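You operate a simulated robot arm through the tools that you are given. There is no shell and no other tool.

You are at the controls of a simulated robot arm. One attempt, no reset.

Task
Top up the blue bay's pack on fast till the green lamp lights.
Fine: then switch off, plug into its rest, not back into a socket, dial back to slow. Set down upright: blue plug.

Only the result counts: the job must be done as asked and must still hold three seconds after the hand-in. Knocking over, shifting, dropping, spilling or breaking anything else fails it.

Robot
A 7-joint arm with a two-finger gripper, fixed in place. Base frame: the origin is on the floor under the middle of its stand, x ahead of it, y to its left, z up; the work surface is at about z = 860. Lengths are in mm, angles in rad, forces in N, time in s.
With the tool pointing down near the work surface it reaches from about 360 to 780 mm from the base axis. Its first joint turns from -2.496 to 2.496 rad. Payload 2.45 kg.
The TCP is the grasp point between the finger pads, 26 mm short of the fingertips. In the tool frame z runs along the fingers and y along their closing line. The gripper opens to 96 mm; its body begins 69 mm behind the TCP.
Orientation is that of the tool frame in the base frame, as a unit quaternion [w, x, y, z]. With the fingers straight down and closing along the base's y, the tool's x points along the base's -x, its y along +y and its z along -z.

Tools
- The arm moves only by the tool play_rows. Its argument "motion" is a list of rows, each a list of 6 numbers: the shift along the base's x, y, z in m, then the turn, a rotation vector about the base's x, y, z in rad. In form: [[x, y, z, ax, ay, az], ...]. A call has 1 to 20 rows; each row is the pose to reach, as a shift and turn from the pose commanded when the call began. "jaw" is the finger opening in m, from 0 to 0.096, set as the call begins (left out, the last holds). Each row takes 0.2 s and may step no farther than 50 mm and 0.15 rad from the row before; otherwise, or with a gripper value out of range, the whole call is refused. A pose out of reach is approached as far as the arm can. The call stops where the force on the tool passes 40 N (or 10 N more than at its start, if that is more) or the arm is blocked; 0.2 s more then pass. Each finger travels about 50 mm/s and halts on what it meets, pressing with about 43 N; the grip force reading is that of the motor and also rises with nothing between the fingers. The clock runs only during rows and for 0.2 s after the last one: add rows that repeat a pose to give the fingers time. The reply holds the time, the measured pose of the TCP, the force on the tool along the base axes, the opening and the grip force, in the units named above and with some noise, with the torque about the TCP (base axes, N m) and any sound that the robot's microphone picked up.
- Cameras (640 x 400 px; columns grow to the right, rows downward): "scene" is fixed at [401.6, 499.8, 1505.8]; the picture's right is [0.37, -0.93, 0.00], its down [-0.82, -0.33, -0.46] and it looks along [0.43, 0.17, -0.89] (base axes); focal length 214 px, centre (320, 200). "wrist" rides on the gripper at [82, 3, -98] in the tool frame; the picture's right is [-0.04, 1.00, 0.00], its down [-0.73, -0.03, -0.68] and it looks along [-0.68, -0.03, 0.73] (tool axes); focal length 256 px, centre (320, 200). There is no depth. A picture from a camera that has moved, and an enlarged one, comes with that camera's place and axes in the base frame and with its lens.
- capture(camera): a new picture of that camera. No time passes.
- slide_trunk(by): slides the trunk up (or, below 0, down) by that many mm; the arm rides with it, the base frame stays. It gives what a move gives, with no picture.
- close_up(camera, box): a new picture of the part [left, top, right, bottom] of that camera's present view, enlarged. No time passes.
- finish_job(): hands the job in; it is judged then, once.

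Places have to be worked out from the pictures, the camera data and where the tool is seen. Open the gripper and draw the arm clear of the work before you hand the job in, unless the task says otherwise.

The tools are called after "Emit:" as name(argument=value, ...) on one line, values as JSON. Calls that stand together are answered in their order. play_rows: Moves the arm, as the interface text tells. Its arguments: {"type":"object","properties":{"motion":{"type":"array"},"jaw":{"type":"number"}},"required":["motion"]} The other tools are called the same way: slide_trunk (by) moves the trunk up or down; capture (camera) takes a picture; close_up (camera, box) takes an enlarged picture of a part of a camera's view; finish_job () hands the job in.

At the start:

```text
time_s: 0.0
position: [435.8, -113.9, 1288.0]
tool_rot: [0.001, -0.001, 1.0, 0.0]
force: [1.2, 0.0, 0.2]
ft_torque: [-0.01, 0.03, -0.01]
gripper_width: 95.9
grip_force: 0.1
trunk travel left (down, up): [-575.0, 65.0]
```

scene: 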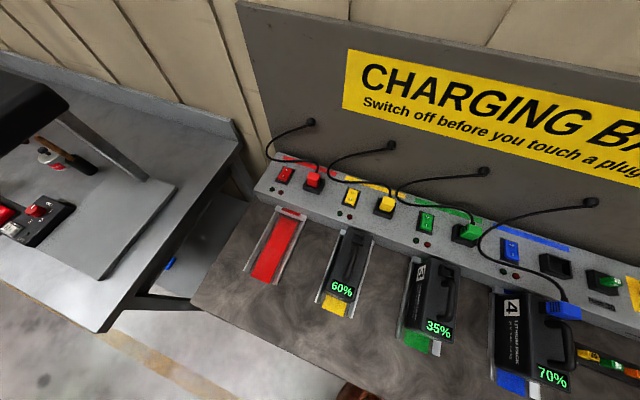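
wrist: 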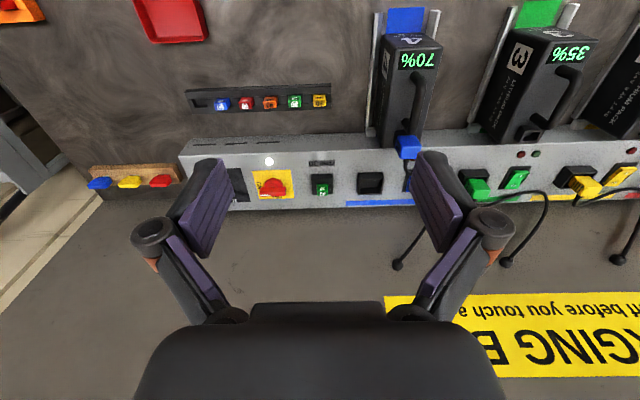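

I start by looking closely at the blue bay, the panel and the labels before moving anything.

Emit:
close_up(camera="scene", box=[440, 180, 640, 400])

Emit:
close_up(camera="wrist", box=[80, 80, 340, 230])

Emit:
close_up(camera="wrist", box=[300, 0, 640, 280])

```text
1.82 times, centred on (540, 290) of scene
camera zoom: at [401.6, 499.8, 1505.8], right [0.37, -0.93, 0.0], down [-0.82, -0.33, -0.46], along [0.43, 0.17, -0.89], focal length 390 px, centre (-80, 36)
```

zoom: 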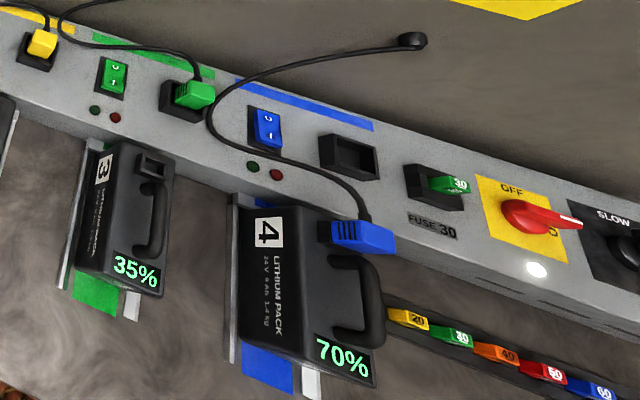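

```text
2.46 times, centred on (210, 155) of wrist
camera zoom: at [354.3, -110.9, 1386.8], right [0.04, 1.0, 0.0], down [0.73, -0.03, 0.68], along [0.68, -0.03, -0.73], focal length 630 px, centre (591, 311)
```

zoom: 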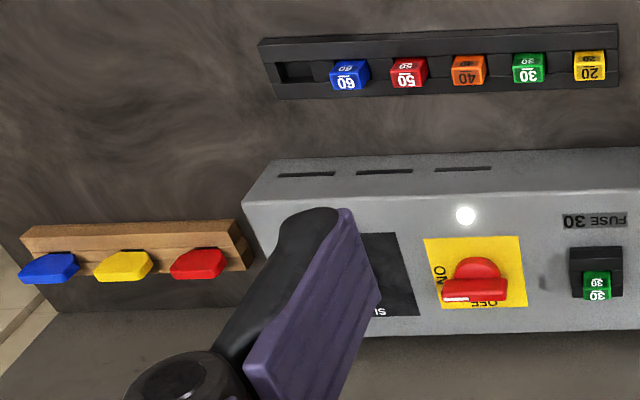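

```text
1.43 times, centred on (470, 140) of wrist
camera zoom: at [354.3, -110.9, 1386.8], right [0.04, 1.0, 0.0], down [0.73, -0.03, 0.68], along [0.68, -0.03, -0.73], focal length 366 px, centre (106, 286)
```

zoom: 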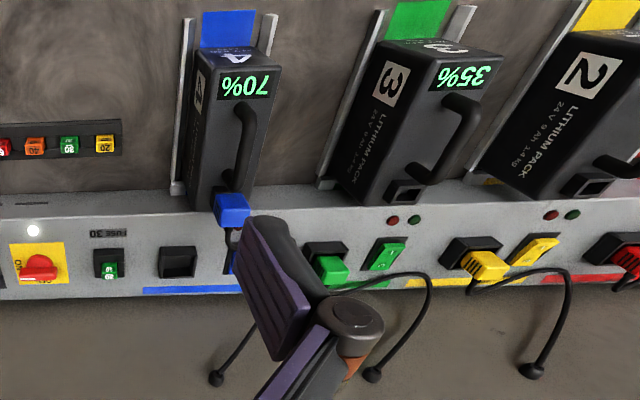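

The blue lead sits in pack 4 (70%), there is an empty black holder beside the blue rocker, and a master switch, dial and fuse are to the right. I move the hand sideways and lower, still well clear of everything, for a closer view of the dial and master.

Emit:
play_rows(motion=[[0, -0.03, -0.02, 0, 0, 0], [0, -0.06, -0.04, 0, 0, 0], [0, -0.09, -0.06, 0, 0, 0], [0, -0.12, -0.08, 0, 0, 0], [0, -0.15, -0.1, 0, 0, 0], [0, -0.17, -0.12, 0, 0, 0]])

```text
time_s: 1.4
position: [436.3, -284.7, 1166.3]
tool_rot: [0.001, -0.002, 1.0, 0.0]
force: [0.0, 0.3, 0.7]
ft_torque: [-0.05, 0.0, 0.01]
gripper_width: 96.2
grip_force: 0.1
trunk travel left (down, up): [-575.0, 65.0]
```

Arm moved cleanly. Now I look with the wrist camera at the right-hand section of the console.

Emit:
capture(camera="wrist")

Emit:
capture(camera="scene")

```text
taken
camera wrist: at [354.4, -281.3, 1266.7], right [0.04, 1.0, 0.0], down [0.73, -0.03, 0.68], along [0.68, -0.03, -0.73], focal length 256 px, centre (320, 200)
```

wrist: 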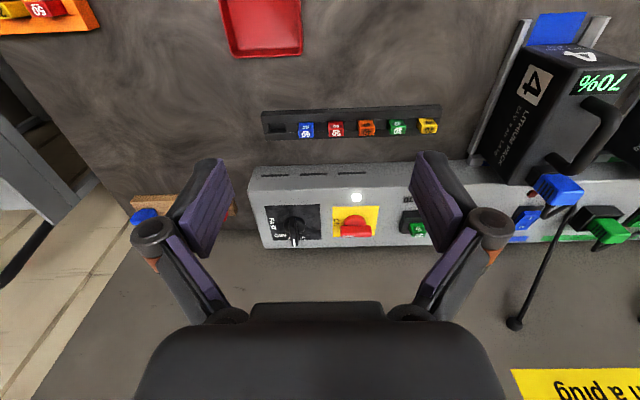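

```text
taken
```

scene: 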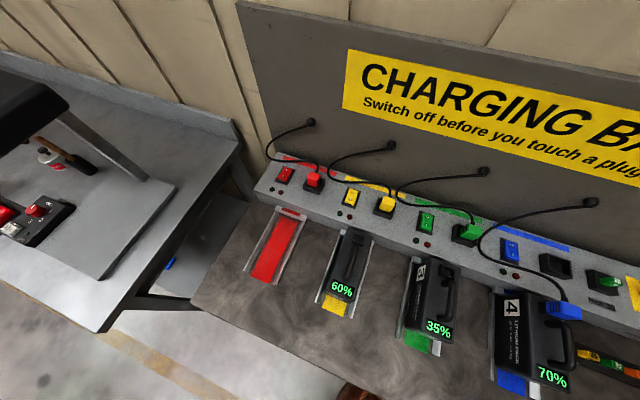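

The dial and master are now visible between the fingers; I enlarge them, and the blue bay at the right.

Emit:
close_up(camera="wrist", box=[230, 90, 450, 260])

Emit:
close_up(camera="wrist", box=[480, 60, 640, 260])

Emit:
close_up(camera="scene", box=[470, 200, 600, 330])

Emit:
close_up(camera="wrist", box=[0, 0, 320, 130])

```text
2.35 times, centred on (340, 175) of wrist
camera zoom: at [354.4, -281.3, 1266.7], right [0.04, 1.0, 0.0], down [0.73, -0.03, 0.68], along [0.68, -0.03, -0.73], focal length 602 px, centre (273, 259)
```

zoom: 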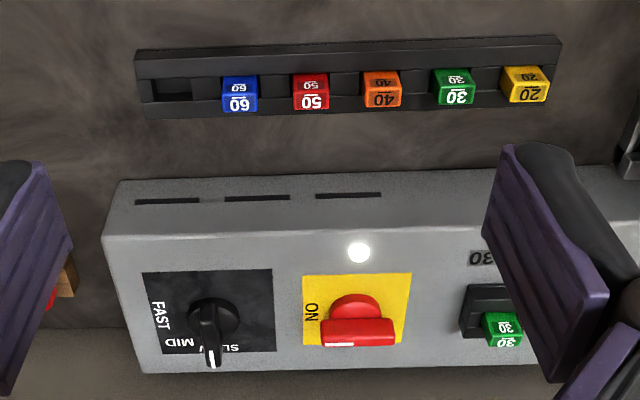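

```text
2.00 times, centred on (560, 160) of wrist
camera zoom: at [354.4, -281.3, 1266.7], right [0.04, 1.0, 0.0], down [0.73, -0.03, 0.68], along [0.68, -0.03, -0.73], focal length 512 px, centre (-160, 280)
```

zoom: 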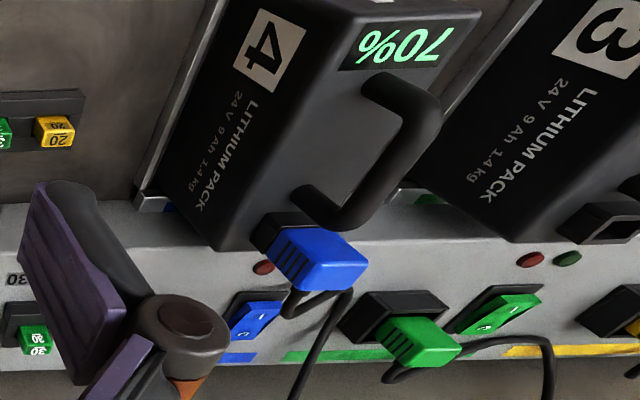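

```text
3.08 times, centred on (535, 265) of scene
camera zoom: at [401.6, 499.8, 1505.8], right [0.37, -0.93, 0.0], down [-0.82, -0.33, -0.46], along [0.43, 0.17, -0.89], focal length 660 px, centre (-342, 0)
```

zoom: 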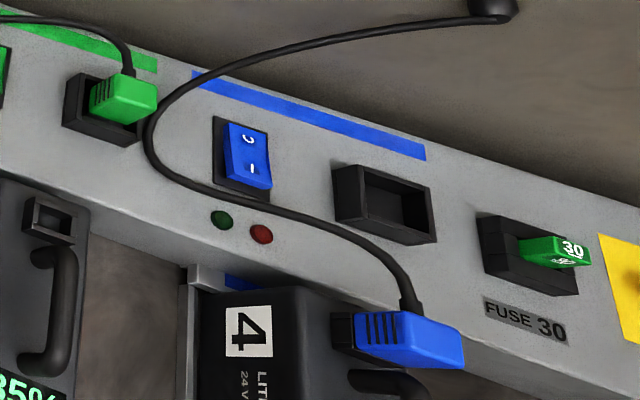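

```text
2.00 times, centred on (160, 65) of wrist
camera zoom: at [354.4, -281.3, 1266.7], right [0.04, 1.0, 0.0], down [0.73, -0.03, 0.68], along [0.68, -0.03, -0.73], focal length 512 px, centre (640, 470)
```

zoom: 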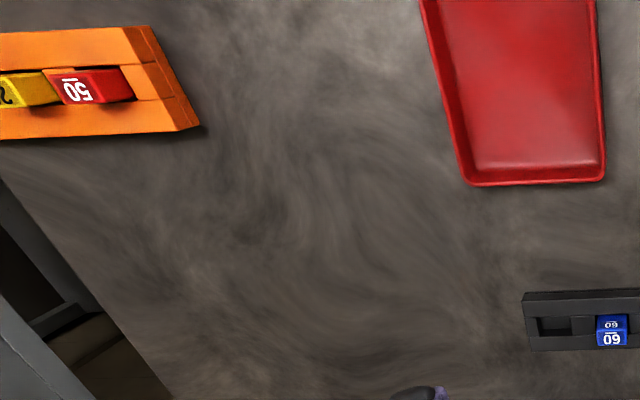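

The dial reads SLOW (pointer straight up), with MID and FAST clockwise toward −y, and the master points to ON with the white lamp lit. I now move over to the blue bay to view its rocker, lamps, holder and plug.

Emit:
play_rows(motion=[[0, 0.04, 0, 0, 0, 0], [0, 0.08, 0, 0, 0, 0], [0, 0.12, 0, 0, 0, 0], [0, 0.16, 0, 0, 0, 0], [0, 0.2, 0, 0, 0, 0], [0, 0.24, 0, 0, 0, 0], [0, 0.28, 0, 0, 0, 0], [0, 0.31, 0, 0, 0, 0]])

Emit:
capture(camera="wrist")

Emit:
close_up(camera="wrist", box=[220, 60, 420, 260])

```text
time_s: 3.2
position: [435.5, 25.8, 1166.6]
tool_rot: [0.0, 0.0, 1.0, -0.001]
force: [-0.5, -0.7, 0.2]
ft_torque: [0.0, -0.01, 0.01]
gripper_width: 96.0
grip_force: 0.0
trunk travel left (down, up): [-575.0, 65.0]
```

```text
taken
camera wrist: at [354.0, 29.8, 1266.5], right [0.04, 1.0, 0.0], down [0.73, -0.03, 0.68], along [0.68, -0.03, -0.73], focal length 256 px, centre (320, 200)
```

wrist: 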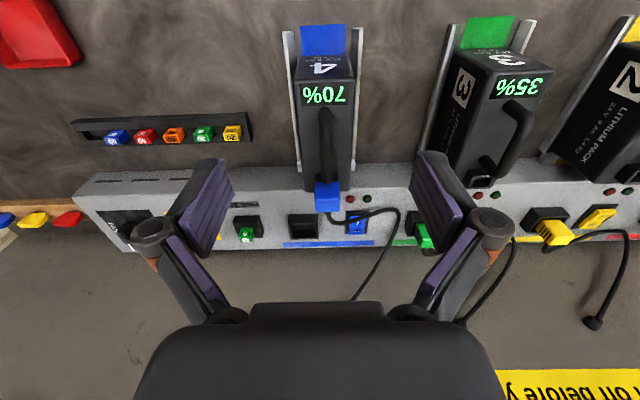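

```text
2.00 times, centred on (320, 160) of wrist
camera zoom: at [354.0, 29.8, 1266.5], right [0.04, 1.0, 0.0], down [0.73, -0.03, 0.68], along [0.68, -0.03, -0.73], focal length 512 px, centre (320, 280)
```

zoom: 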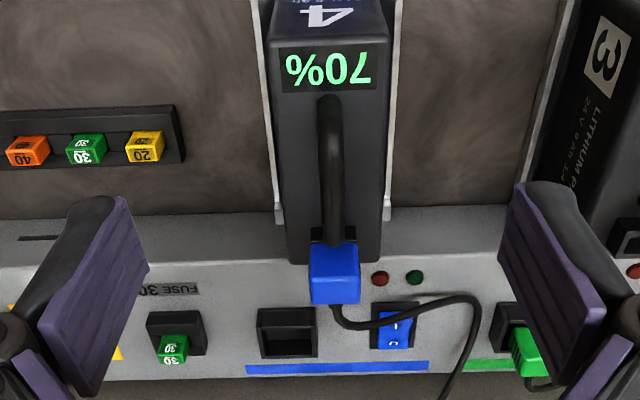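

Everything faces up: the console top is about z≈935 with the rest box opening upward, and the plug stands vertically in the pack's top socket. I zoom in to see the rocker state, plug shape and cable.

Emit:
close_up(camera="wrist", box=[280, 160, 380, 260])

Emit:
close_up(camera="scene", box=[490, 230, 540, 280])

Emit:
close_up(camera="scene", box=[400, 190, 460, 250])

Emit:
close_up(camera="scene", box=[530, 270, 630, 370])

```text
4.00 times, centred on (330, 210) of wrist
camera zoom: at [354.0, 29.8, 1266.5], right [0.04, 1.0, 0.0], down [0.73, -0.03, 0.68], along [0.68, -0.03, -0.73], focal length 1024 px, centre (280, 160)
```

zoom: 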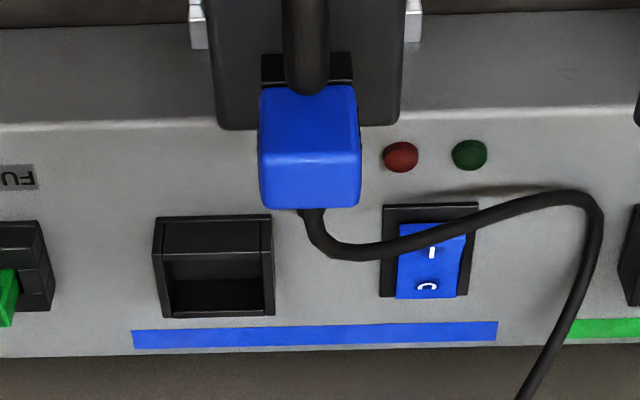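

```text
8.00 times, centred on (515, 255) of scene
camera zoom: at [401.6, 499.8, 1505.8], right [0.37, -0.93, 0.0], down [-0.82, -0.33, -0.46], along [0.43, 0.17, -0.89], focal length 1716 px, centre (-1240, -240)
```

zoom: 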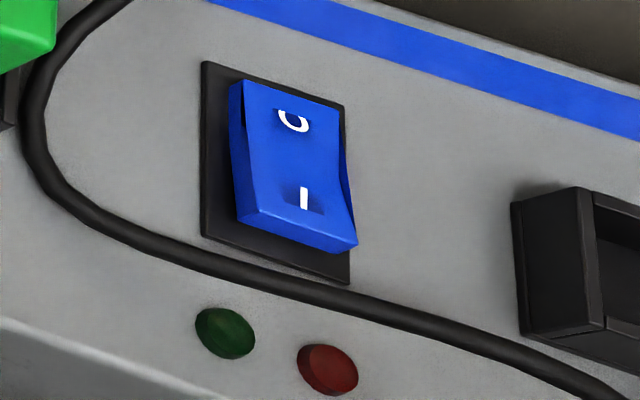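

```text
6.67 times, centred on (430, 220) of scene
camera zoom: at [401.6, 499.8, 1505.8], right [0.37, -0.93, 0.0], down [-0.82, -0.33, -0.46], along [0.43, 0.17, -0.89], focal length 1430 px, centre (-413, 67)
```

zoom: 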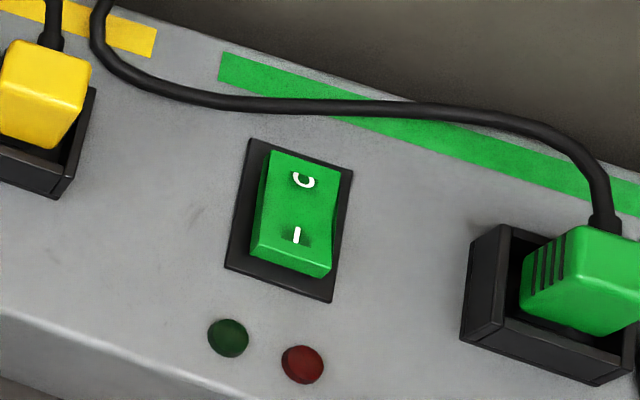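

```text
4.00 times, centred on (580, 320) of scene
camera zoom: at [401.6, 499.8, 1505.8], right [0.37, -0.93, 0.0], down [-0.82, -0.33, -0.46], along [0.43, 0.17, -0.89], focal length 858 px, centre (-720, -280)
```

zoom: 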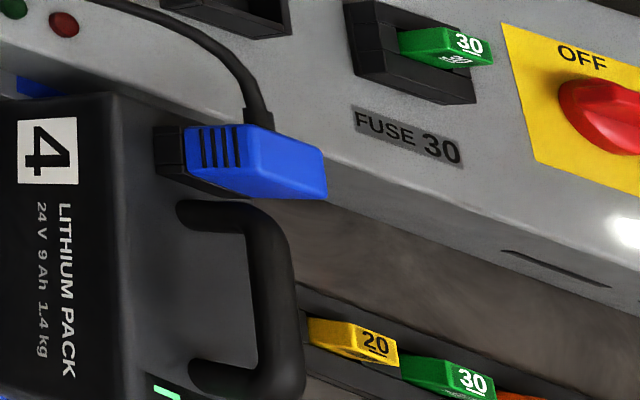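

The blue rocker's "I" half (robot side) stands proud, so it is OFF; pressing the −x half turns it on. Before touching anything I go over to the dial for a closer look and to check reach there.

Emit:
play_rows(motion=[[0.01, -0.04, 0, 0, 0, 0], [0.02, -0.08, 0, 0, 0, 0], [0.03, -0.12, 0, 0, 0, 0], [0.04, -0.16, 0, 0, 0, 0], [0.055, -0.2, -0.01, 0, 0, 0], [0.07, -0.24, -0.02, 0, 0, 0], [0.09, -0.28, -0.03, 0, 0, 0], [0.11, -0.32, -0.04, 0, 0, 0], [0.13, -0.35, -0.055, 0, 0, 0], [0.147, -0.365, -0.07, 0, 0, 0]])

Emit:
capture(camera="wrist")

Emit:
close_up(camera="wrist", box=[230, 100, 410, 260])

Emit:
capture(camera="scene")

```text
time_s: 5.4
position: [583.9, -340.6, 1098.6]
tool_rot: [0.001, -0.002, 1.0, -0.001]
force: [-0.3, -0.2, 0.4]
ft_torque: [-0.03, -0.03, 0.01]
gripper_width: 95.8
grip_force: 0.1
trunk travel left (down, up): [-575.0, 65.0]
```

```text
taken
camera wrist: at [502.5, -336.8, 1197.2], right [0.04, 1.0, 0.0], down [0.73, -0.03, 0.68], along [0.68, -0.03, -0.73], focal length 256 px, centre (320, 200)
```

wrist: 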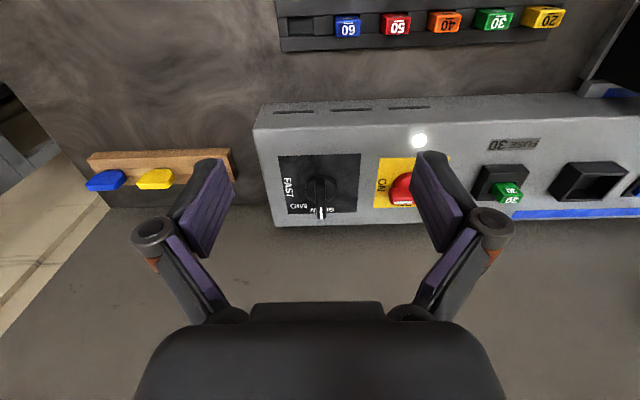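

```text
2.50 times, centred on (320, 180) of wrist
camera zoom: at [502.5, -336.8, 1197.2], right [0.04, 1.0, 0.0], down [0.73, -0.03, 0.68], along [0.68, -0.03, -0.73], focal length 640 px, centre (320, 250)
```

zoom: 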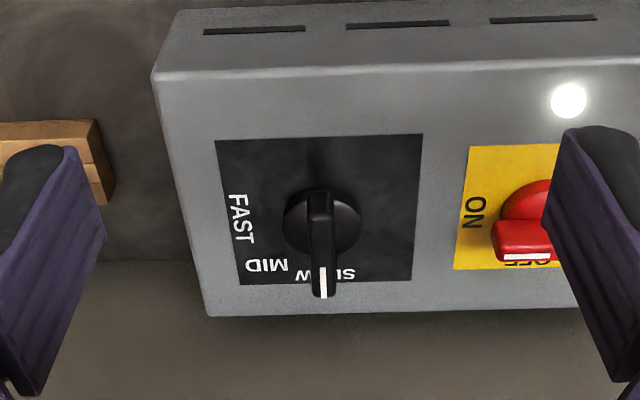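

```text
taken
```

scene: 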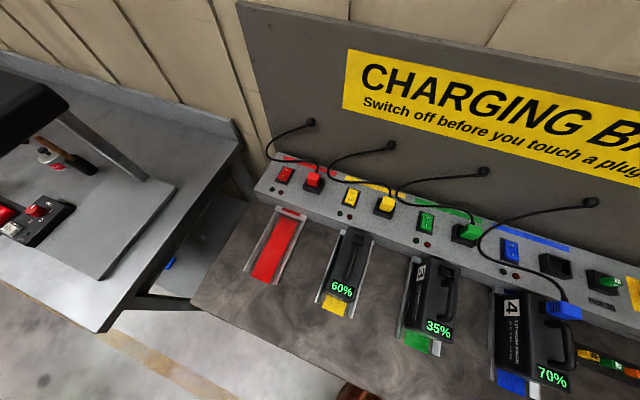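

The dial sits at roughly (720, −345), pointer +x on SLOW, FAST toward −y; that is about 798 mm out, at the edge of reach. I test at safe height whether the tool can get there pointing down.

Emit:
play_rows(motion=[[0.03, 0, 0, 0, 0, 0], [0.06, 0, 0, 0, 0, 0], [0.09, 0, 0, 0, 0, 0], [0.115, 0, 0, 0, 0, 0], [0.133, -0.003, 0, 0, 0, 0], [0.133, -0.003, 0, 0, 0, 0]])

Emit:
capture(camera="wrist")

Emit:
capture(camera="scene")

```text
time_s: 6.8
position: [642.2, -326.6, 1080.0]
tool_rot: [0.0, 0.0, 1.0, 0.0]
force: [-1.1, 0.7, 0.3]
ft_torque: [0.02, 0.01, 0.0]
gripper_width: 96.1
grip_force: 0.0
out of reach, approached as far as the arm can: row 2, 3, 4, 5, 6
trunk travel left (down, up): [-575.0, 65.0]
```

```text
taken
camera wrist: at [560.7, -323.1, 1179.9], right [0.04, 1.0, 0.0], down [0.73, -0.03, 0.68], along [0.68, -0.03, -0.73], focal length 256 px, centre (320, 200)
```

wrist: 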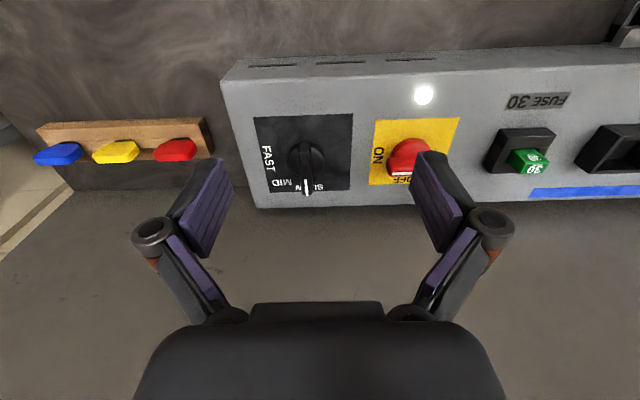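

```text
taken
```

scene: 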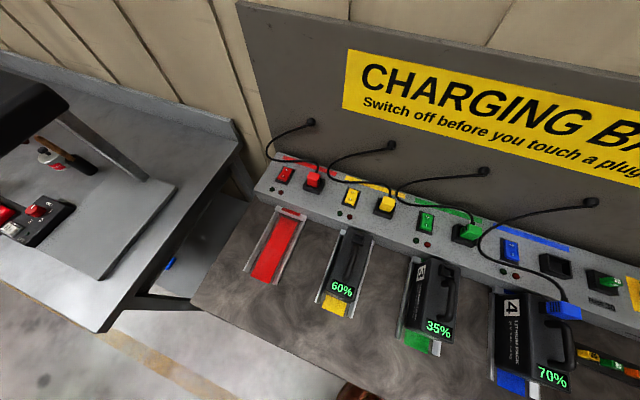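

At z≈1080 the arm tops out at r≈720, and it gains reach as it goes lower, so the shoulder is low and I'll need trunk height plus a tool tilt for the dial. I back off to a reachable pose and raise the trunk.

Emit:
play_rows(motion=[[-0.03, 0.0, 0, 0, 0, 0], [-0.06, 0.0, 0, 0, 0, 0], [-0.1, 0.0, 0, 0, 0, 0]])

Emit:
slide_trunk(by=65)

```text
time_s: 7.6
position: [541.8, -326.4, 1080.0]
tool_rot: [0.0, -0.001, 1.0, 0.0]
force: [0.7, 0.2, 0.2]
ft_torque: [-0.01, 0.07, 0.0]
gripper_width: 96.2
grip_force: 0.1
trunk travel left (down, up): [-575.0, 65.0]
```

```text
time_s: 8.6
position: [540.5, -325.9, 1145.6]
tool_rot: [0.0, -0.001, 1.0, 0.0]
force: [0.8, 0.4, -0.5]
ft_torque: [-0.02, -0.02, -0.03]
gripper_width: 96.0
grip_force: 0.0
trunk travel left (down, up): [-640.0, 0.0]
```

The commanded pose tracks the measured one after a clipped move, and the trunk is fully up. Now I test the straight-down reach lower (z≈1020, fingertips still ~50 mm above the console), heading toward the dial.

Emit:
play_rows(motion=[[0.02, 0, -0.035, 0, 0, 0], [0.04, 0, -0.07, 0, 0, 0], [0.06, 0, -0.105, 0, 0, 0], [0.07, 0, -0.125, 0, 0, 0], [0.1, -0.01, -0.125, 0, 0, 0], [0.13, -0.02, -0.125, 0, 0, 0], [0.16, -0.02, -0.125, 0, 0, 0], [0.18, -0.02, -0.125, 0, 0, 0]])

Emit:
capture(camera="wrist")

```text
time_s: 10.4
position: [692.0, -346.5, 1020.9]
tool_rot: [0.0, 0.0, 1.0, 0.0]
force: [0.3, -1.1, 0.4]
ft_torque: [0.03, 0.01, 0.03]
gripper_width: 95.9
grip_force: 0.0
out of reach, approached as far as the arm can: row 7, 8
trunk travel left (down, up): [-640.0, 0.0]
```

```text
taken
camera wrist: at [610.8, -343.1, 1119.6], right [0.04, 1.0, 0.0], down [0.73, -0.03, 0.68], along [0.68, -0.03, -0.73], focal length 256 px, centre (320, 200)
```

wrist: 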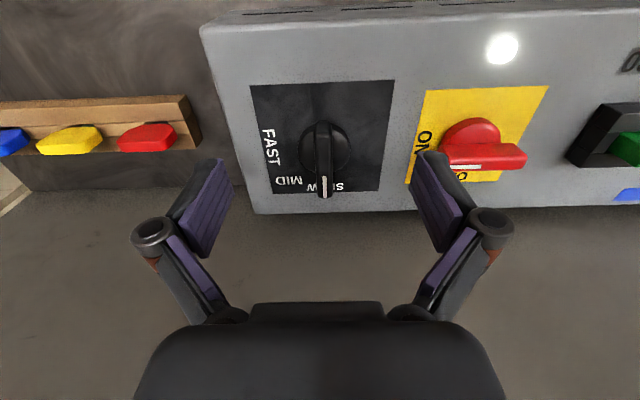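

Straight down reaches r≈774 at z=1021, about 25–30 mm short of the knob at ≈(722, −345). I tilt the fingers outward 0.3 rad about the TCP and go forward to above the knob.

Emit:
play_rows(motion=[[0, 0, 0, 0, -0.1, 0], [0, 0, 0, 0, -0.2, 0], [0, 0, 0, 0, -0.3, 0], [0.015, 0.001, 0, 0, -0.3, 0], [0.03, 0.001, 0, 0, -0.3, 0], [0.03, 0.001, 0, 0, -0.3, 0]])

Emit:
capture(camera="wrist")

Emit:
close_up(camera="wrist", box=[220, 80, 540, 280])

Emit:
capture(camera="scene")

```text
time_s: 11.8
position: [722.1, -344.5, 1021.0]
tool_rot: [0.15, 0.0, 0.989, -0.001]
force: [-0.5, 0.0, 0.5]
ft_torque: [0.0, 0.0, 0.02]
gripper_width: 95.9
grip_force: 0.1
trunk travel left (down, up): [-640.0, 0.0]
```

```text
taken
camera wrist: at [615.1, -341.6, 1091.8], right [0.04, 1.0, 0.01], down [0.5, -0.03, 0.87], along [0.87, -0.03, -0.5], focal length 256 px, centre (320, 200)
```

wrist: 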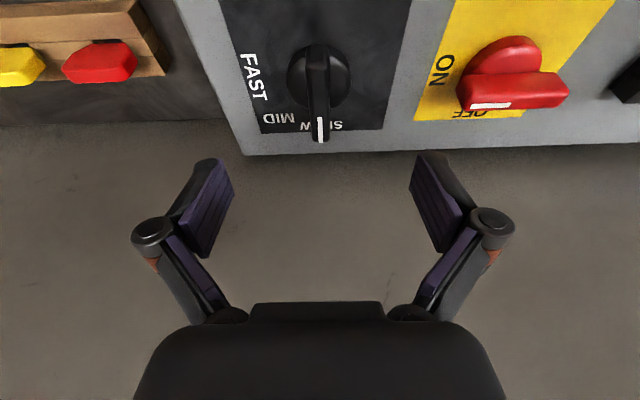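

```text
2.00 times, centred on (380, 180) of wrist
camera zoom: at [615.1, -341.6, 1091.8], right [0.04, 1.0, 0.01], down [0.5, -0.03, 0.87], along [0.87, -0.03, -0.5], focal length 512 px, centre (200, 240)
```

zoom: 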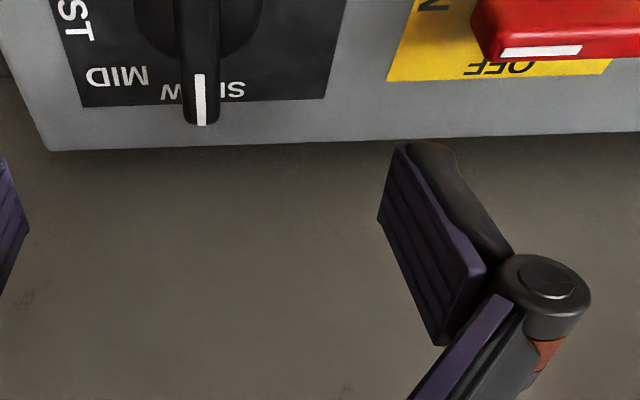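

```text
taken
```

scene: 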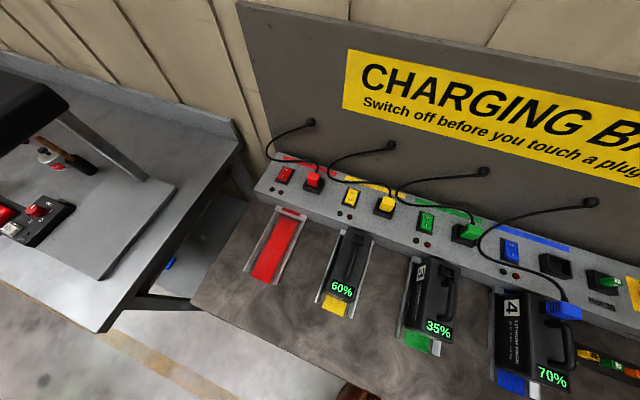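

Reach is confirmed with a 0.3 rad tilt. The scene close-up extends past the normal frame, so I use it for a second view of the dial and hand.

Emit:
close_up(camera="scene", box=[600, 240, 640, 340])

Emit:
close_up(camera="scene", box=[638, 230, 640, 370])

```text
4.00 times, centred on (620, 290) of scene
camera zoom: at [401.6, 499.8, 1505.8], right [0.37, -0.93, 0.0], down [-0.82, -0.33, -0.46], along [0.43, 0.17, -0.89], focal length 858 px, centre (-880, -160)
```

zoom: 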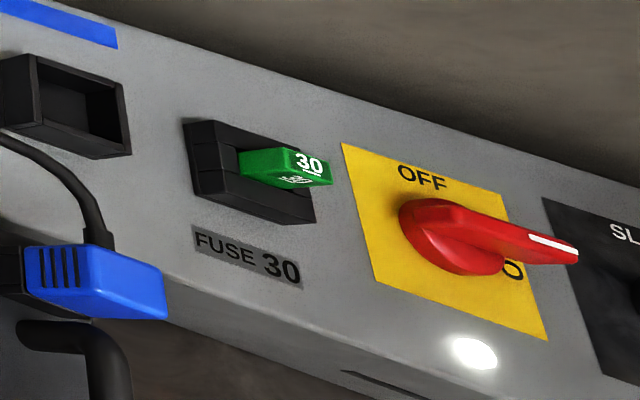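

```text
2.86 times, centred on (639, 300) of scene
camera zoom: at [401.6, 499.8, 1505.8], right [0.37, -0.93, 0.0], down [-0.82, -0.33, -0.46], along [0.43, 0.17, -0.89], focal length 613 px, centre (-591, -86)
```

zoom: 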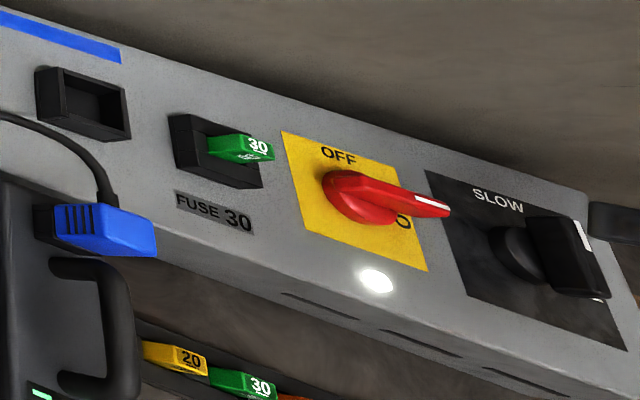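

Triangulating with both cameras: knob axis ≈ (720, −345), bar ≈ 52 × 14 mm, bar top z ≈ 972, panel ≈ 933. I narrow the jaw and rehearse the −90° turn up here at z≈1021 to see whether reach and clearance hold through the whole swing.

Emit:
play_rows(motion=[[-0.005, -0.001, -0.005, 0, 0, 0], [-0.005, -0.001, -0.005, 0, 0, -0.14], [-0.004, -0.001, -0.005, 0, 0, -0.28], [-0.004, 0.0, -0.005, 0, 0, -0.42], [-0.003, 0.001, -0.005, 0, 0, -0.56], [-0.003, 0.002, -0.005, 0, 0, -0.7], [-0.002, 0.003, -0.005, 0, 0, -0.84], [-0.002, 0.003, -0.005, 0, 0, -0.98], [-0.002, 0.004, -0.005, 0, 0, -1.12], [-0.001, 0.004, -0.005, 0, 0, -1.26], [-0.001, 0.004, -0.005, 0, 0, -1.4], [0.0, 0.004, -0.005, 0, 0, -1.5]], jaw=0.045)

Emit:
capture(camera="wrist")

Emit:
close_up(camera="scene", box=[638, 230, 640, 370])

```text
time_s: 14.4
position: [721.1, -341.9, 1015.1]
tool_rot: [0.108, 0.675, 0.723, -0.103]
force: [-0.2, 0.8, -0.1]
ft_torque: [0.04, -0.02, -0.01]
gripper_width: 44.9
grip_force: 0.0
trunk travel left (down, up): [-640.0, 0.0]
```

```text
taken
camera wrist: at [717.4, -233.6, 1086.2], right [1.0, 0.03, 0.01], down [0.01, -0.5, 0.87], along [0.03, -0.86, -0.5], focal length 256 px, centre (320, 200)
```

wrist: 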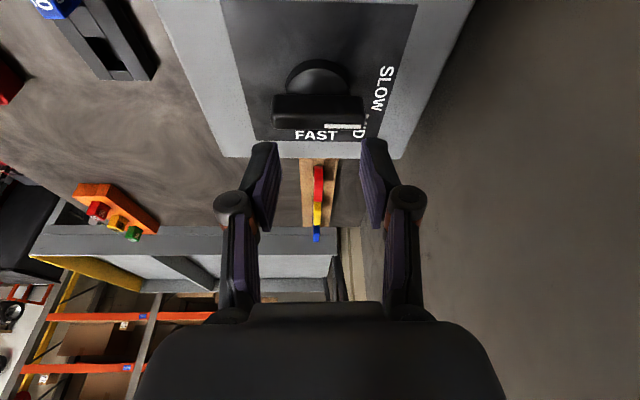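

```text
2.86 times, centred on (639, 300) of scene
camera zoom: at [401.6, 499.8, 1505.8], right [0.37, -0.93, 0.0], down [-0.82, -0.33, -0.46], along [0.43, 0.17, -0.89], focal length 613 px, centre (-591, -86)
```

zoom: 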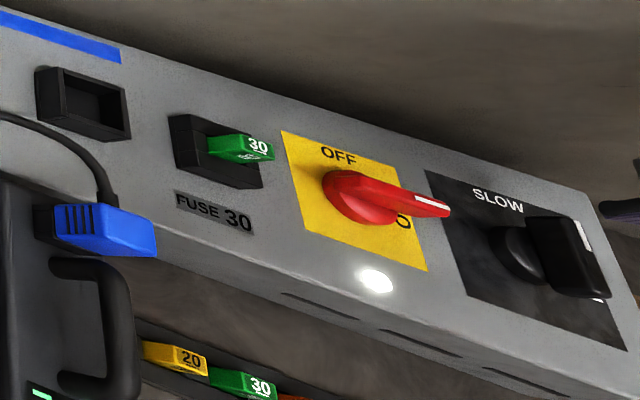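

The full swing is within reach and clear. This view from the +y side shows the knob bar centered at x≈720; I zoom in to nail its height and y.

Emit:
close_up(camera="wrist", box=[240, 30, 400, 150])

```text
3.33 times, centred on (320, 90) of wrist
camera zoom: at [717.4, -233.6, 1086.2], right [1.0, 0.03, 0.01], down [0.01, -0.5, 0.87], along [0.03, -0.86, -0.5], focal length 853 px, centre (320, 567)
```

zoom: 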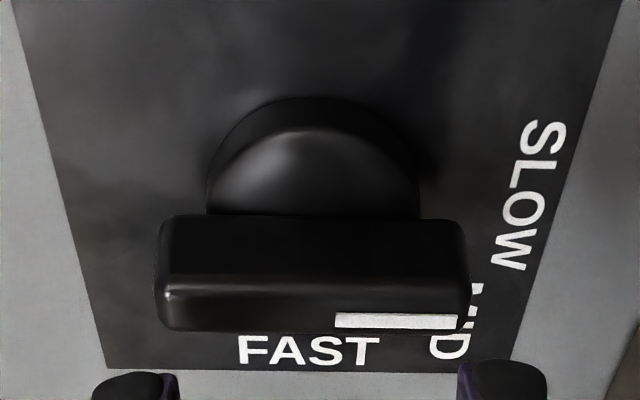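

Bar: top z≈968, bottom/disc top z≈950, 12 mm thick, axis (720, −344.5). I swing back to yaw 0 and lower over the bar with the jaw at 45 mm, TCP to z≈983.

Emit:
play_rows(motion=[[-0.001, 0, 0, 0, 0, 0.14], [-0.002, 0, 0, 0, 0, 0.28], [-0.002, 0, 0, 0, 0, 0.42], [-0.003, -0.001, 0, 0, 0, 0.56], [-0.003, -0.001, 0, 0, 0, 0.7], [-0.004, -0.001, 0, 0, 0, 0.84], [-0.005, -0.002, 0, 0, 0, 0.98], [-0.006, -0.002, 0, 0, 0, 1.12], [-0.006, -0.002, 0, 0, 0, 1.26], [-0.007, -0.003, 0, 0, 0, 1.4], [-0.007, -0.003, 0, 0, 0, 1.5], [-0.007, -0.003, -0.01, 0, 0, 1.5], [-0.007, -0.003, -0.02, 0, 0, 1.5], [-0.007, -0.003, -0.028, 0, 0, 1.5], [-0.007, -0.003, -0.033, 0, 0, 1.5]])

Emit:
capture(camera="wrist")

Emit:
close_up(camera="scene", box=[638, 230, 640, 370])

```text
time_s: 17.6
position: [714.6, -343.3, 981.8]
tool_rot: [0.148, 0.0, 0.989, 0.0]
force: [0.9, 0.4, -0.2]
ft_torque: [0.01, 0.02, 0.0]
gripper_width: 44.8
grip_force: 0.0
trunk travel left (down, up): [-640.0, 0.0]
```

```text
taken
camera wrist: at [607.8, -340.3, 1053.2], right [0.04, 1.0, 0.01], down [0.5, -0.03, 0.86], along [0.86, -0.03, -0.5], focal length 256 px, centre (320, 200)
```

wrist: 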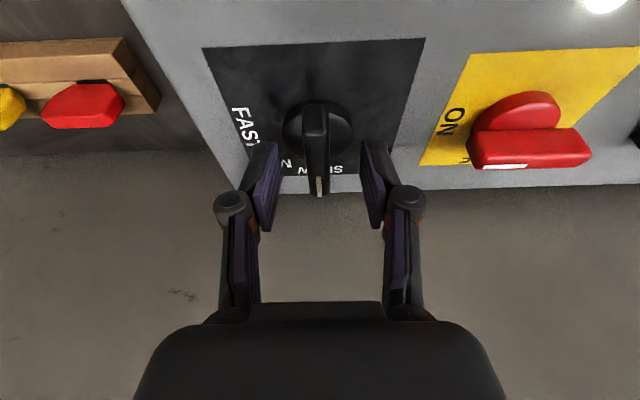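

```text
2.86 times, centred on (639, 300) of scene
camera zoom: at [401.6, 499.8, 1505.8], right [0.37, -0.93, 0.0], down [-0.82, -0.33, -0.46], along [0.43, 0.17, -0.89], focal length 613 px, centre (-591, -86)
```

zoom: 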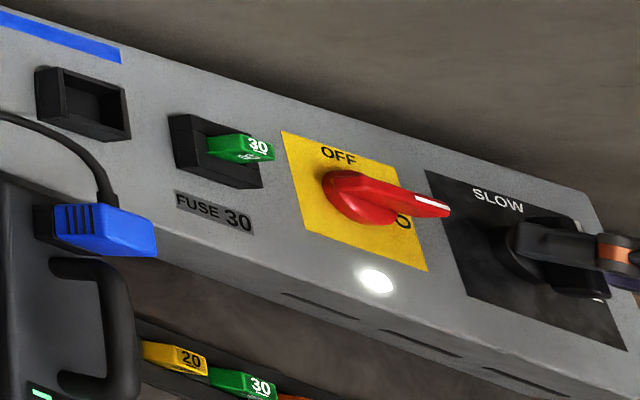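

The fingers straddle the bar with tips just above the disc. I close on it.

Emit:
play_rows(motion=[[0, 0, 0, 0, 0, 0], [0, 0, 0, 0, 0, 0], [0, 0, 0, 0, 0, 0], [0, 0, 0, 0, 0, 0]], jaw=0.0)

Emit:
close_up(camera="wrist", box=[220, 80, 420, 230])

```text
time_s: 18.6
position: [714.1, -345.5, 983.4]
tool_rot: [0.15, 0.0, 0.989, 0.0]
force: [1.7, -5.6, -0.6]
ft_torque: [-0.12, -0.22, -0.06]
gripper_width: 12.8
grip_force: 39.7
trunk travel left (down, up): [-640.0, 0.0]
```

```text
2.67 times, centred on (320, 155) of wrist
camera zoom: at [607.9, -341.2, 1053.5], right [0.04, 1.0, 0.01], down [0.5, -0.03, 0.87], along [0.87, -0.03, -0.5], focal length 683 px, centre (320, 320)
```

zoom: 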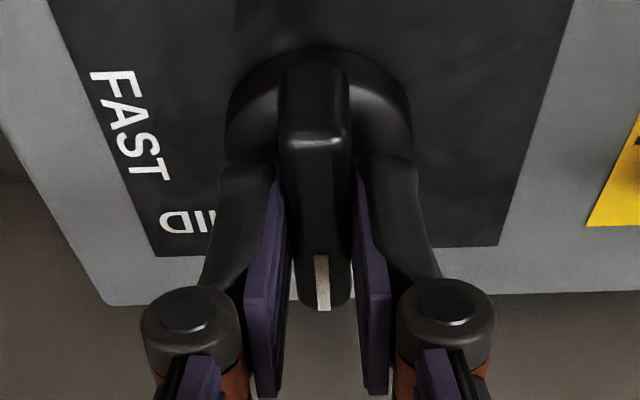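

Gripped at 12.8 mm with only −5.6 N side load. I turn the dial clockwise 90° about its axis toward FAST.

Emit:
play_rows(motion=[[0.0002, 0.0007, 0, 0, 0, -0.15], [0.0005, 0.0014, 0, 0, 0, -0.3], [0.0009, 0.0021, 0, 0, 0, -0.45], [0.0014, 0.0026, 0, 0, 0, -0.6], [0.002, 0.0031, 0, 0, 0, -0.75], [0.0027, 0.0035, 0, 0, 0, -0.9], [0.0034, 0.0038, 0, 0, 0, -1.05], [0.0041, 0.004, 0, 0, 0, -1.2], [0.0049, 0.0041, 0, 0, 0, -1.35], [0.0056, 0.0041, 0, 0, 0, -1.5], [0.006, 0.004, 0, 0, 0, -1.571], [0.006, 0.004, 0, 0, 0, -1.571]])

Emit:
capture(camera="wrist")

Emit:
close_up(camera="scene", box=[638, 230, 640, 370])

```text
time_s: 21.2
position: [718.6, -338.5, 983.8]
tool_rot: [0.106, 0.699, 0.699, -0.106]
force: [-13.0, 8.2, -7.8]
ft_torque: [-0.2, 0.31, -0.09]
gripper_width: 13.0
grip_force: 39.6
trunk travel left (down, up): [-640.0, 0.0]
```

```text
taken
camera wrist: at [724.2, -231.7, 1053.7], right [1.0, -0.04, 0.01], down [-0.03, -0.5, 0.87], along [-0.03, -0.87, -0.5], focal length 256 px, centre (320, 200)
```

wrist: 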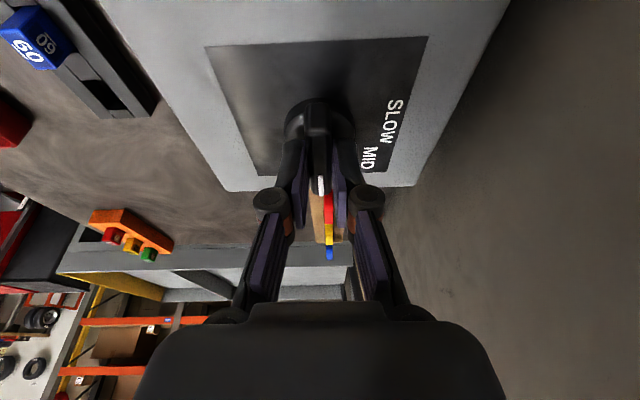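

```text
2.86 times, centred on (639, 300) of scene
camera zoom: at [401.6, 499.8, 1505.8], right [0.37, -0.93, 0.0], down [-0.82, -0.33, -0.46], along [0.43, 0.17, -0.89], focal length 613 px, centre (-591, -86)
```

zoom: 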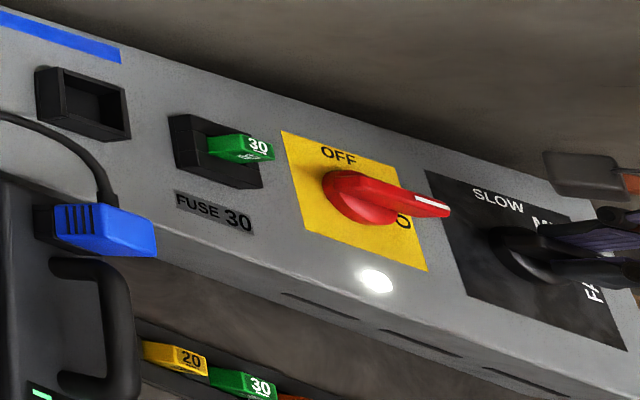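

The dial followed to −y (FAST). I open the jaw and lift straight up to check where it settled.

Emit:
play_rows(motion=[[0, 0, 0, 0, 0, 0], [0, 0, 0, 0, 0, 0], [0, 0, 0, 0, 0, 0], [0, 0, 0.01, 0, 0, 0], [0, 0, 0.025, 0, 0, 0], [0, 0, 0.04, 0, 0, 0]], jaw=0.045)

Emit:
close_up(camera="wrist", box=[220, 30, 420, 180])

Emit:
close_up(camera="scene", box=[638, 230, 640, 370])

```text
time_s: 22.6
position: [719.0, -339.6, 1023.4]
tool_rot: [0.104, 0.699, 0.7, -0.106]
force: [-0.3, 1.1, -0.3]
ft_torque: [0.03, -0.01, -0.01]
gripper_width: 45.0
grip_force: 0.0
trunk travel left (down, up): [-640.0, 0.0]
```

```text
2.67 times, centred on (320, 105) of wrist
camera zoom: at [723.7, -232.8, 1093.1], right [1.0, -0.04, 0.01], down [-0.03, -0.5, 0.87], along [-0.03, -0.86, -0.5], focal length 683 px, centre (320, 453)
```

zoom: 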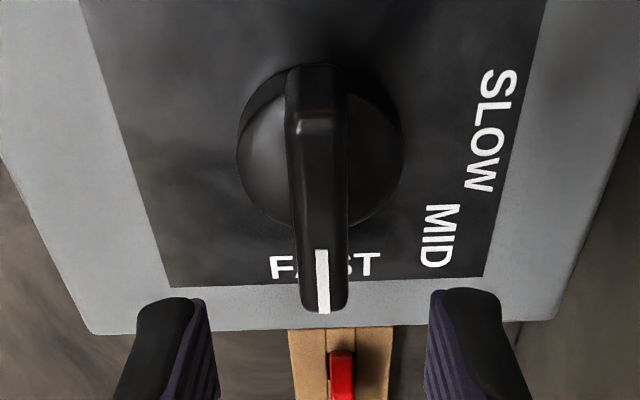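

```text
2.86 times, centred on (639, 300) of scene
camera zoom: at [401.6, 499.8, 1505.8], right [0.37, -0.93, 0.0], down [-0.82, -0.33, -0.46], along [0.43, 0.17, -0.89], focal length 613 px, centre (-591, -86)
```

zoom: 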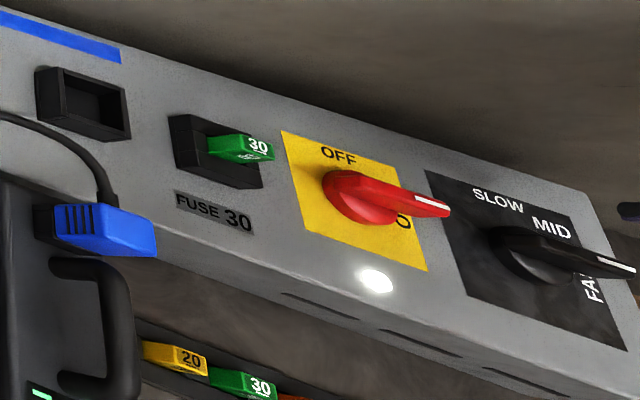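

The pointer sits squarely on FAST. Next I yaw back, retreat upward and then undo the tilt, heading toward the blue rocker at roughly (724, 86).

Emit:
play_rows(motion=[[0, 0, 0.01, 0, 0, 0.14], [-0.005, 0, 0.02, 0, 0, 0.28], [-0.01, 0, 0.03, 0, 0, 0.42], [-0.02, 0, 0.035, 0, 0, 0.56], [-0.03, 0, 0.04, 0, 0, 0.7], [-0.04, 0.005, 0.045, 0, 0, 0.84], [-0.055, 0.01, 0.05, 0, 0, 0.98], [-0.07, 0.015, 0.055, 0, 0, 1.12], [-0.085, 0.02, 0.06, 0, 0, 1.26], [-0.1, 0.03, 0.065, 0, 0, 1.4], [-0.115, 0.04, 0.07, 0, 0, 1.5], [-0.13, 0.05, 0.075, 0, 0, 1.571]])

Emit:
play_rows(motion=[[-0.01, 0.03, 0.005, 0, 0.1, 0], [-0.02, 0.06, 0.01, 0, 0.2, 0], [-0.03, 0.1, 0.02, 0, 0.3, 0], [-0.03, 0.14, 0.02, 0, 0.3, 0], [-0.03, 0.18, 0.02, 0, 0.3, 0], [-0.03, 0.22, 0.02, 0, 0.3, 0], [-0.03, 0.26, 0.02, 0, 0.3, 0], [-0.03, 0.3, 0.02, 0, 0.3, 0], [-0.03, 0.34, 0.02, 0, 0.3, 0], [-0.03, 0.375, 0.02, 0, 0.3, 0]])

Emit:
capture(camera="wrist")

```text
time_s: 25.2
position: [590.9, -288.6, 1098.8]
tool_rot: [0.151, -0.001, 0.989, -0.001]
force: [0.1, 1.1, 0.3]
ft_torque: [-0.01, 0.0, -0.01]
gripper_width: 44.9
grip_force: 0.2
trunk travel left (down, up): [-640.0, 0.0]
```

```text
time_s: 27.4
position: [560.2, 84.5, 1117.2]
tool_rot: [-0.001, 0.0, 1.0, 0.0]
force: [0.0, 0.1, -0.1]
ft_torque: [0.05, 0.0, 0.0]
gripper_width: 45.1
grip_force: 0.0
trunk travel left (down, up): [-640.0, 0.0]
```

```text
taken
camera wrist: at [479.1, 88.6, 1216.2], right [0.04, 1.0, 0.0], down [0.73, -0.03, 0.68], along [0.68, -0.03, -0.73], focal length 256 px, centre (320, 200)
```

wrist: 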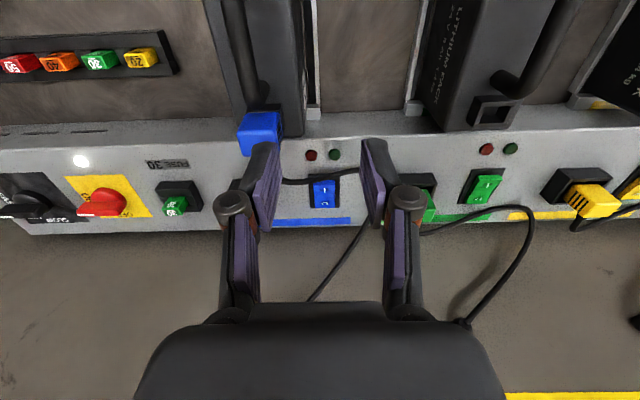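

I zoom on the blue rocker and cable from this nearer viewpoint.

Emit:
close_up(camera="wrist", box=[250, 130, 390, 240])

Emit:
close_up(camera="scene", box=[470, 190, 610, 330])

```text
3.64 times, centred on (320, 185) of wrist
camera zoom: at [479.1, 88.6, 1216.2], right [0.04, 1.0, 0.0], down [0.73, -0.03, 0.68], along [0.68, -0.03, -0.73], focal length 931 px, centre (320, 254)
```

zoom: 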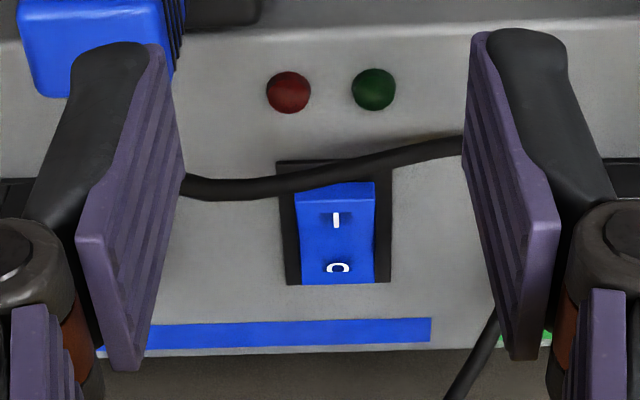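

```text
2.86 times, centred on (540, 260) of scene
camera zoom: at [401.6, 499.8, 1505.8], right [0.37, -0.93, 0.0], down [-0.82, -0.33, -0.46], along [0.43, 0.17, -0.89], focal length 613 px, centre (-309, 29)
```

zoom: 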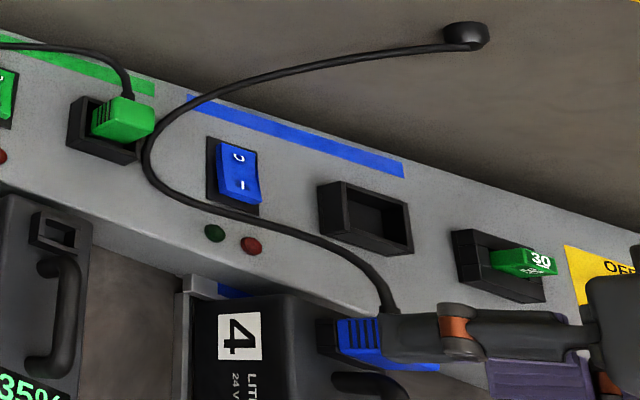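

The "I" mark is at about (708, 85.5, 951) and the cable passes ≈(668, 86, 975), which leaves room. I close the fingers and move above the "I" half, stopping ~15 mm above it.

Emit:
play_rows(motion=[[0.035, 0, -0.01, 0, 0, 0], [0.07, 0.001, -0.025, 0, 0, 0], [0.105, 0.001, -0.04, 0, 0, 0], [0.13, 0.001, -0.055, 0, 0, 0], [0.144, 0.001, -0.075, 0, 0, 0], [0.144, 0.001, -0.1, 0, 0, 0], [0.144, 0.001, -0.117, 0, 0, 0], [0.144, 0.001, -0.125, 0, 0, 0]], jaw=0.0)

Emit:
capture(camera="wrist")

Emit:
close_up(camera="scene", box=[470, 190, 610, 330])

```text
time_s: 29.2
position: [703.6, 86.4, 992.8]
tool_rot: [0.0, -0.001, 1.0, 0.0]
force: [0.1, -0.6, 0.2]
ft_torque: [0.0, 0.0, -0.04]
gripper_width: 0.2
grip_force: 28.5
trunk travel left (down, up): [-640.0, 0.0]
```

```text
taken
camera wrist: at [622.8, 89.4, 1092.0], right [0.04, 1.0, 0.0], down [0.73, -0.03, 0.68], along [0.68, -0.03, -0.73], focal length 256 px, centre (320, 200)
```

wrist: 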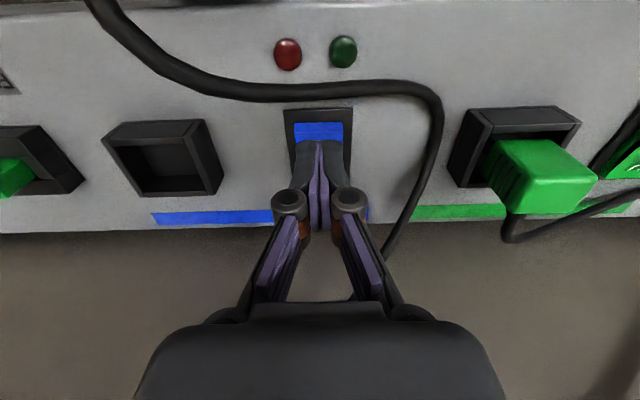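

```text
2.86 times, centred on (540, 260) of scene
camera zoom: at [401.6, 499.8, 1505.8], right [0.37, -0.93, 0.0], down [-0.82, -0.33, -0.46], along [0.43, 0.17, -0.89], focal length 613 px, centre (-309, 29)
```

zoom: 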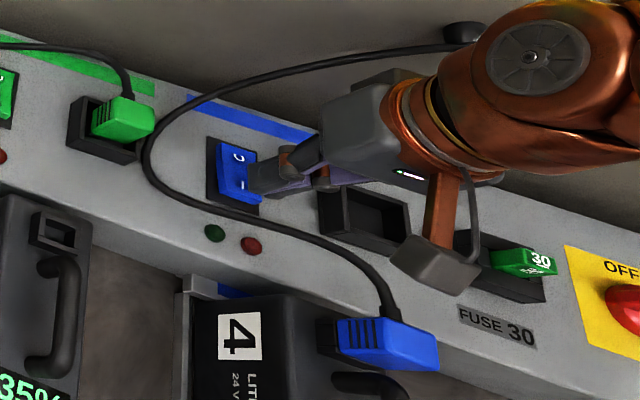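

Closed fingertips hover above the "I" half, clear of the cable. I press down in small steps; the call will stop itself on force.

Emit:
play_rows(motion=[[0, 0, -0.008, 0, 0, 0], [0, 0, -0.012, 0, 0, 0], [0, 0, -0.015, 0, 0, 0], [0, 0, -0.018, 0, 0, 0], [0, 0, -0.021, 0, 0, 0], [0, 0, -0.023, 0, 0, 0], [0, 0, -0.025, 0, 0, 0]])

Emit:
close_up(camera="scene", box=[470, 190, 610, 330])

Emit:
capture(camera="wrist")

```text
time_s: 31.0
position: [703.9, 86.3, 971.2]
tool_rot: [0.004, 0.0, 1.0, 0.001]
force: [-14.3, -2.7, 23.5]
ft_torque: [-0.05, 0.07, -0.05]
gripper_width: 6.0
grip_force: 29.0
trunk travel left (down, up): [-640.0, 0.0]
stopped in row 7: the force on the tool passed its limit at 41 N (the readings are from after the stop); the commanded pose is now the measured one
```

```text
2.86 times, centred on (540, 260) of scene
camera zoom: at [401.6, 499.8, 1505.8], right [0.37, -0.93, 0.0], down [-0.82, -0.33, -0.46], along [0.43, 0.17, -0.89], focal length 613 px, centre (-309, 29)
```

zoom: 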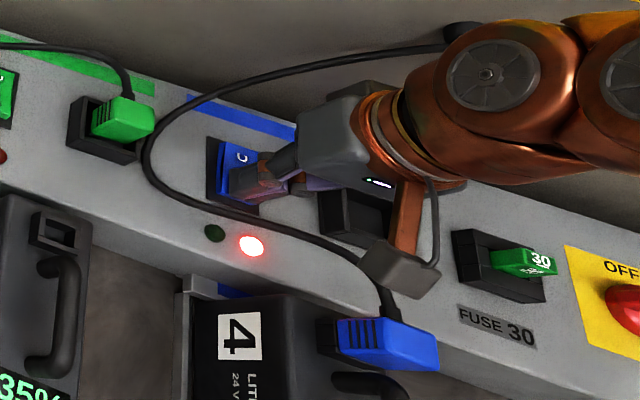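

```text
taken
camera wrist: at [622.3, 89.7, 1070.6], right [0.04, 1.0, 0.0], down [0.73, -0.03, 0.69], along [0.68, -0.03, -0.73], focal length 256 px, centre (320, 200)
```

wrist: 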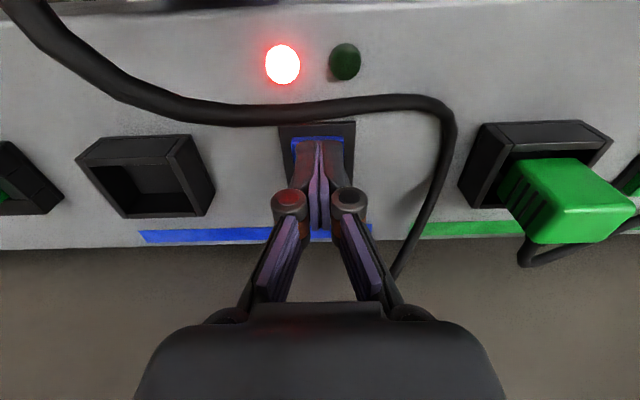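

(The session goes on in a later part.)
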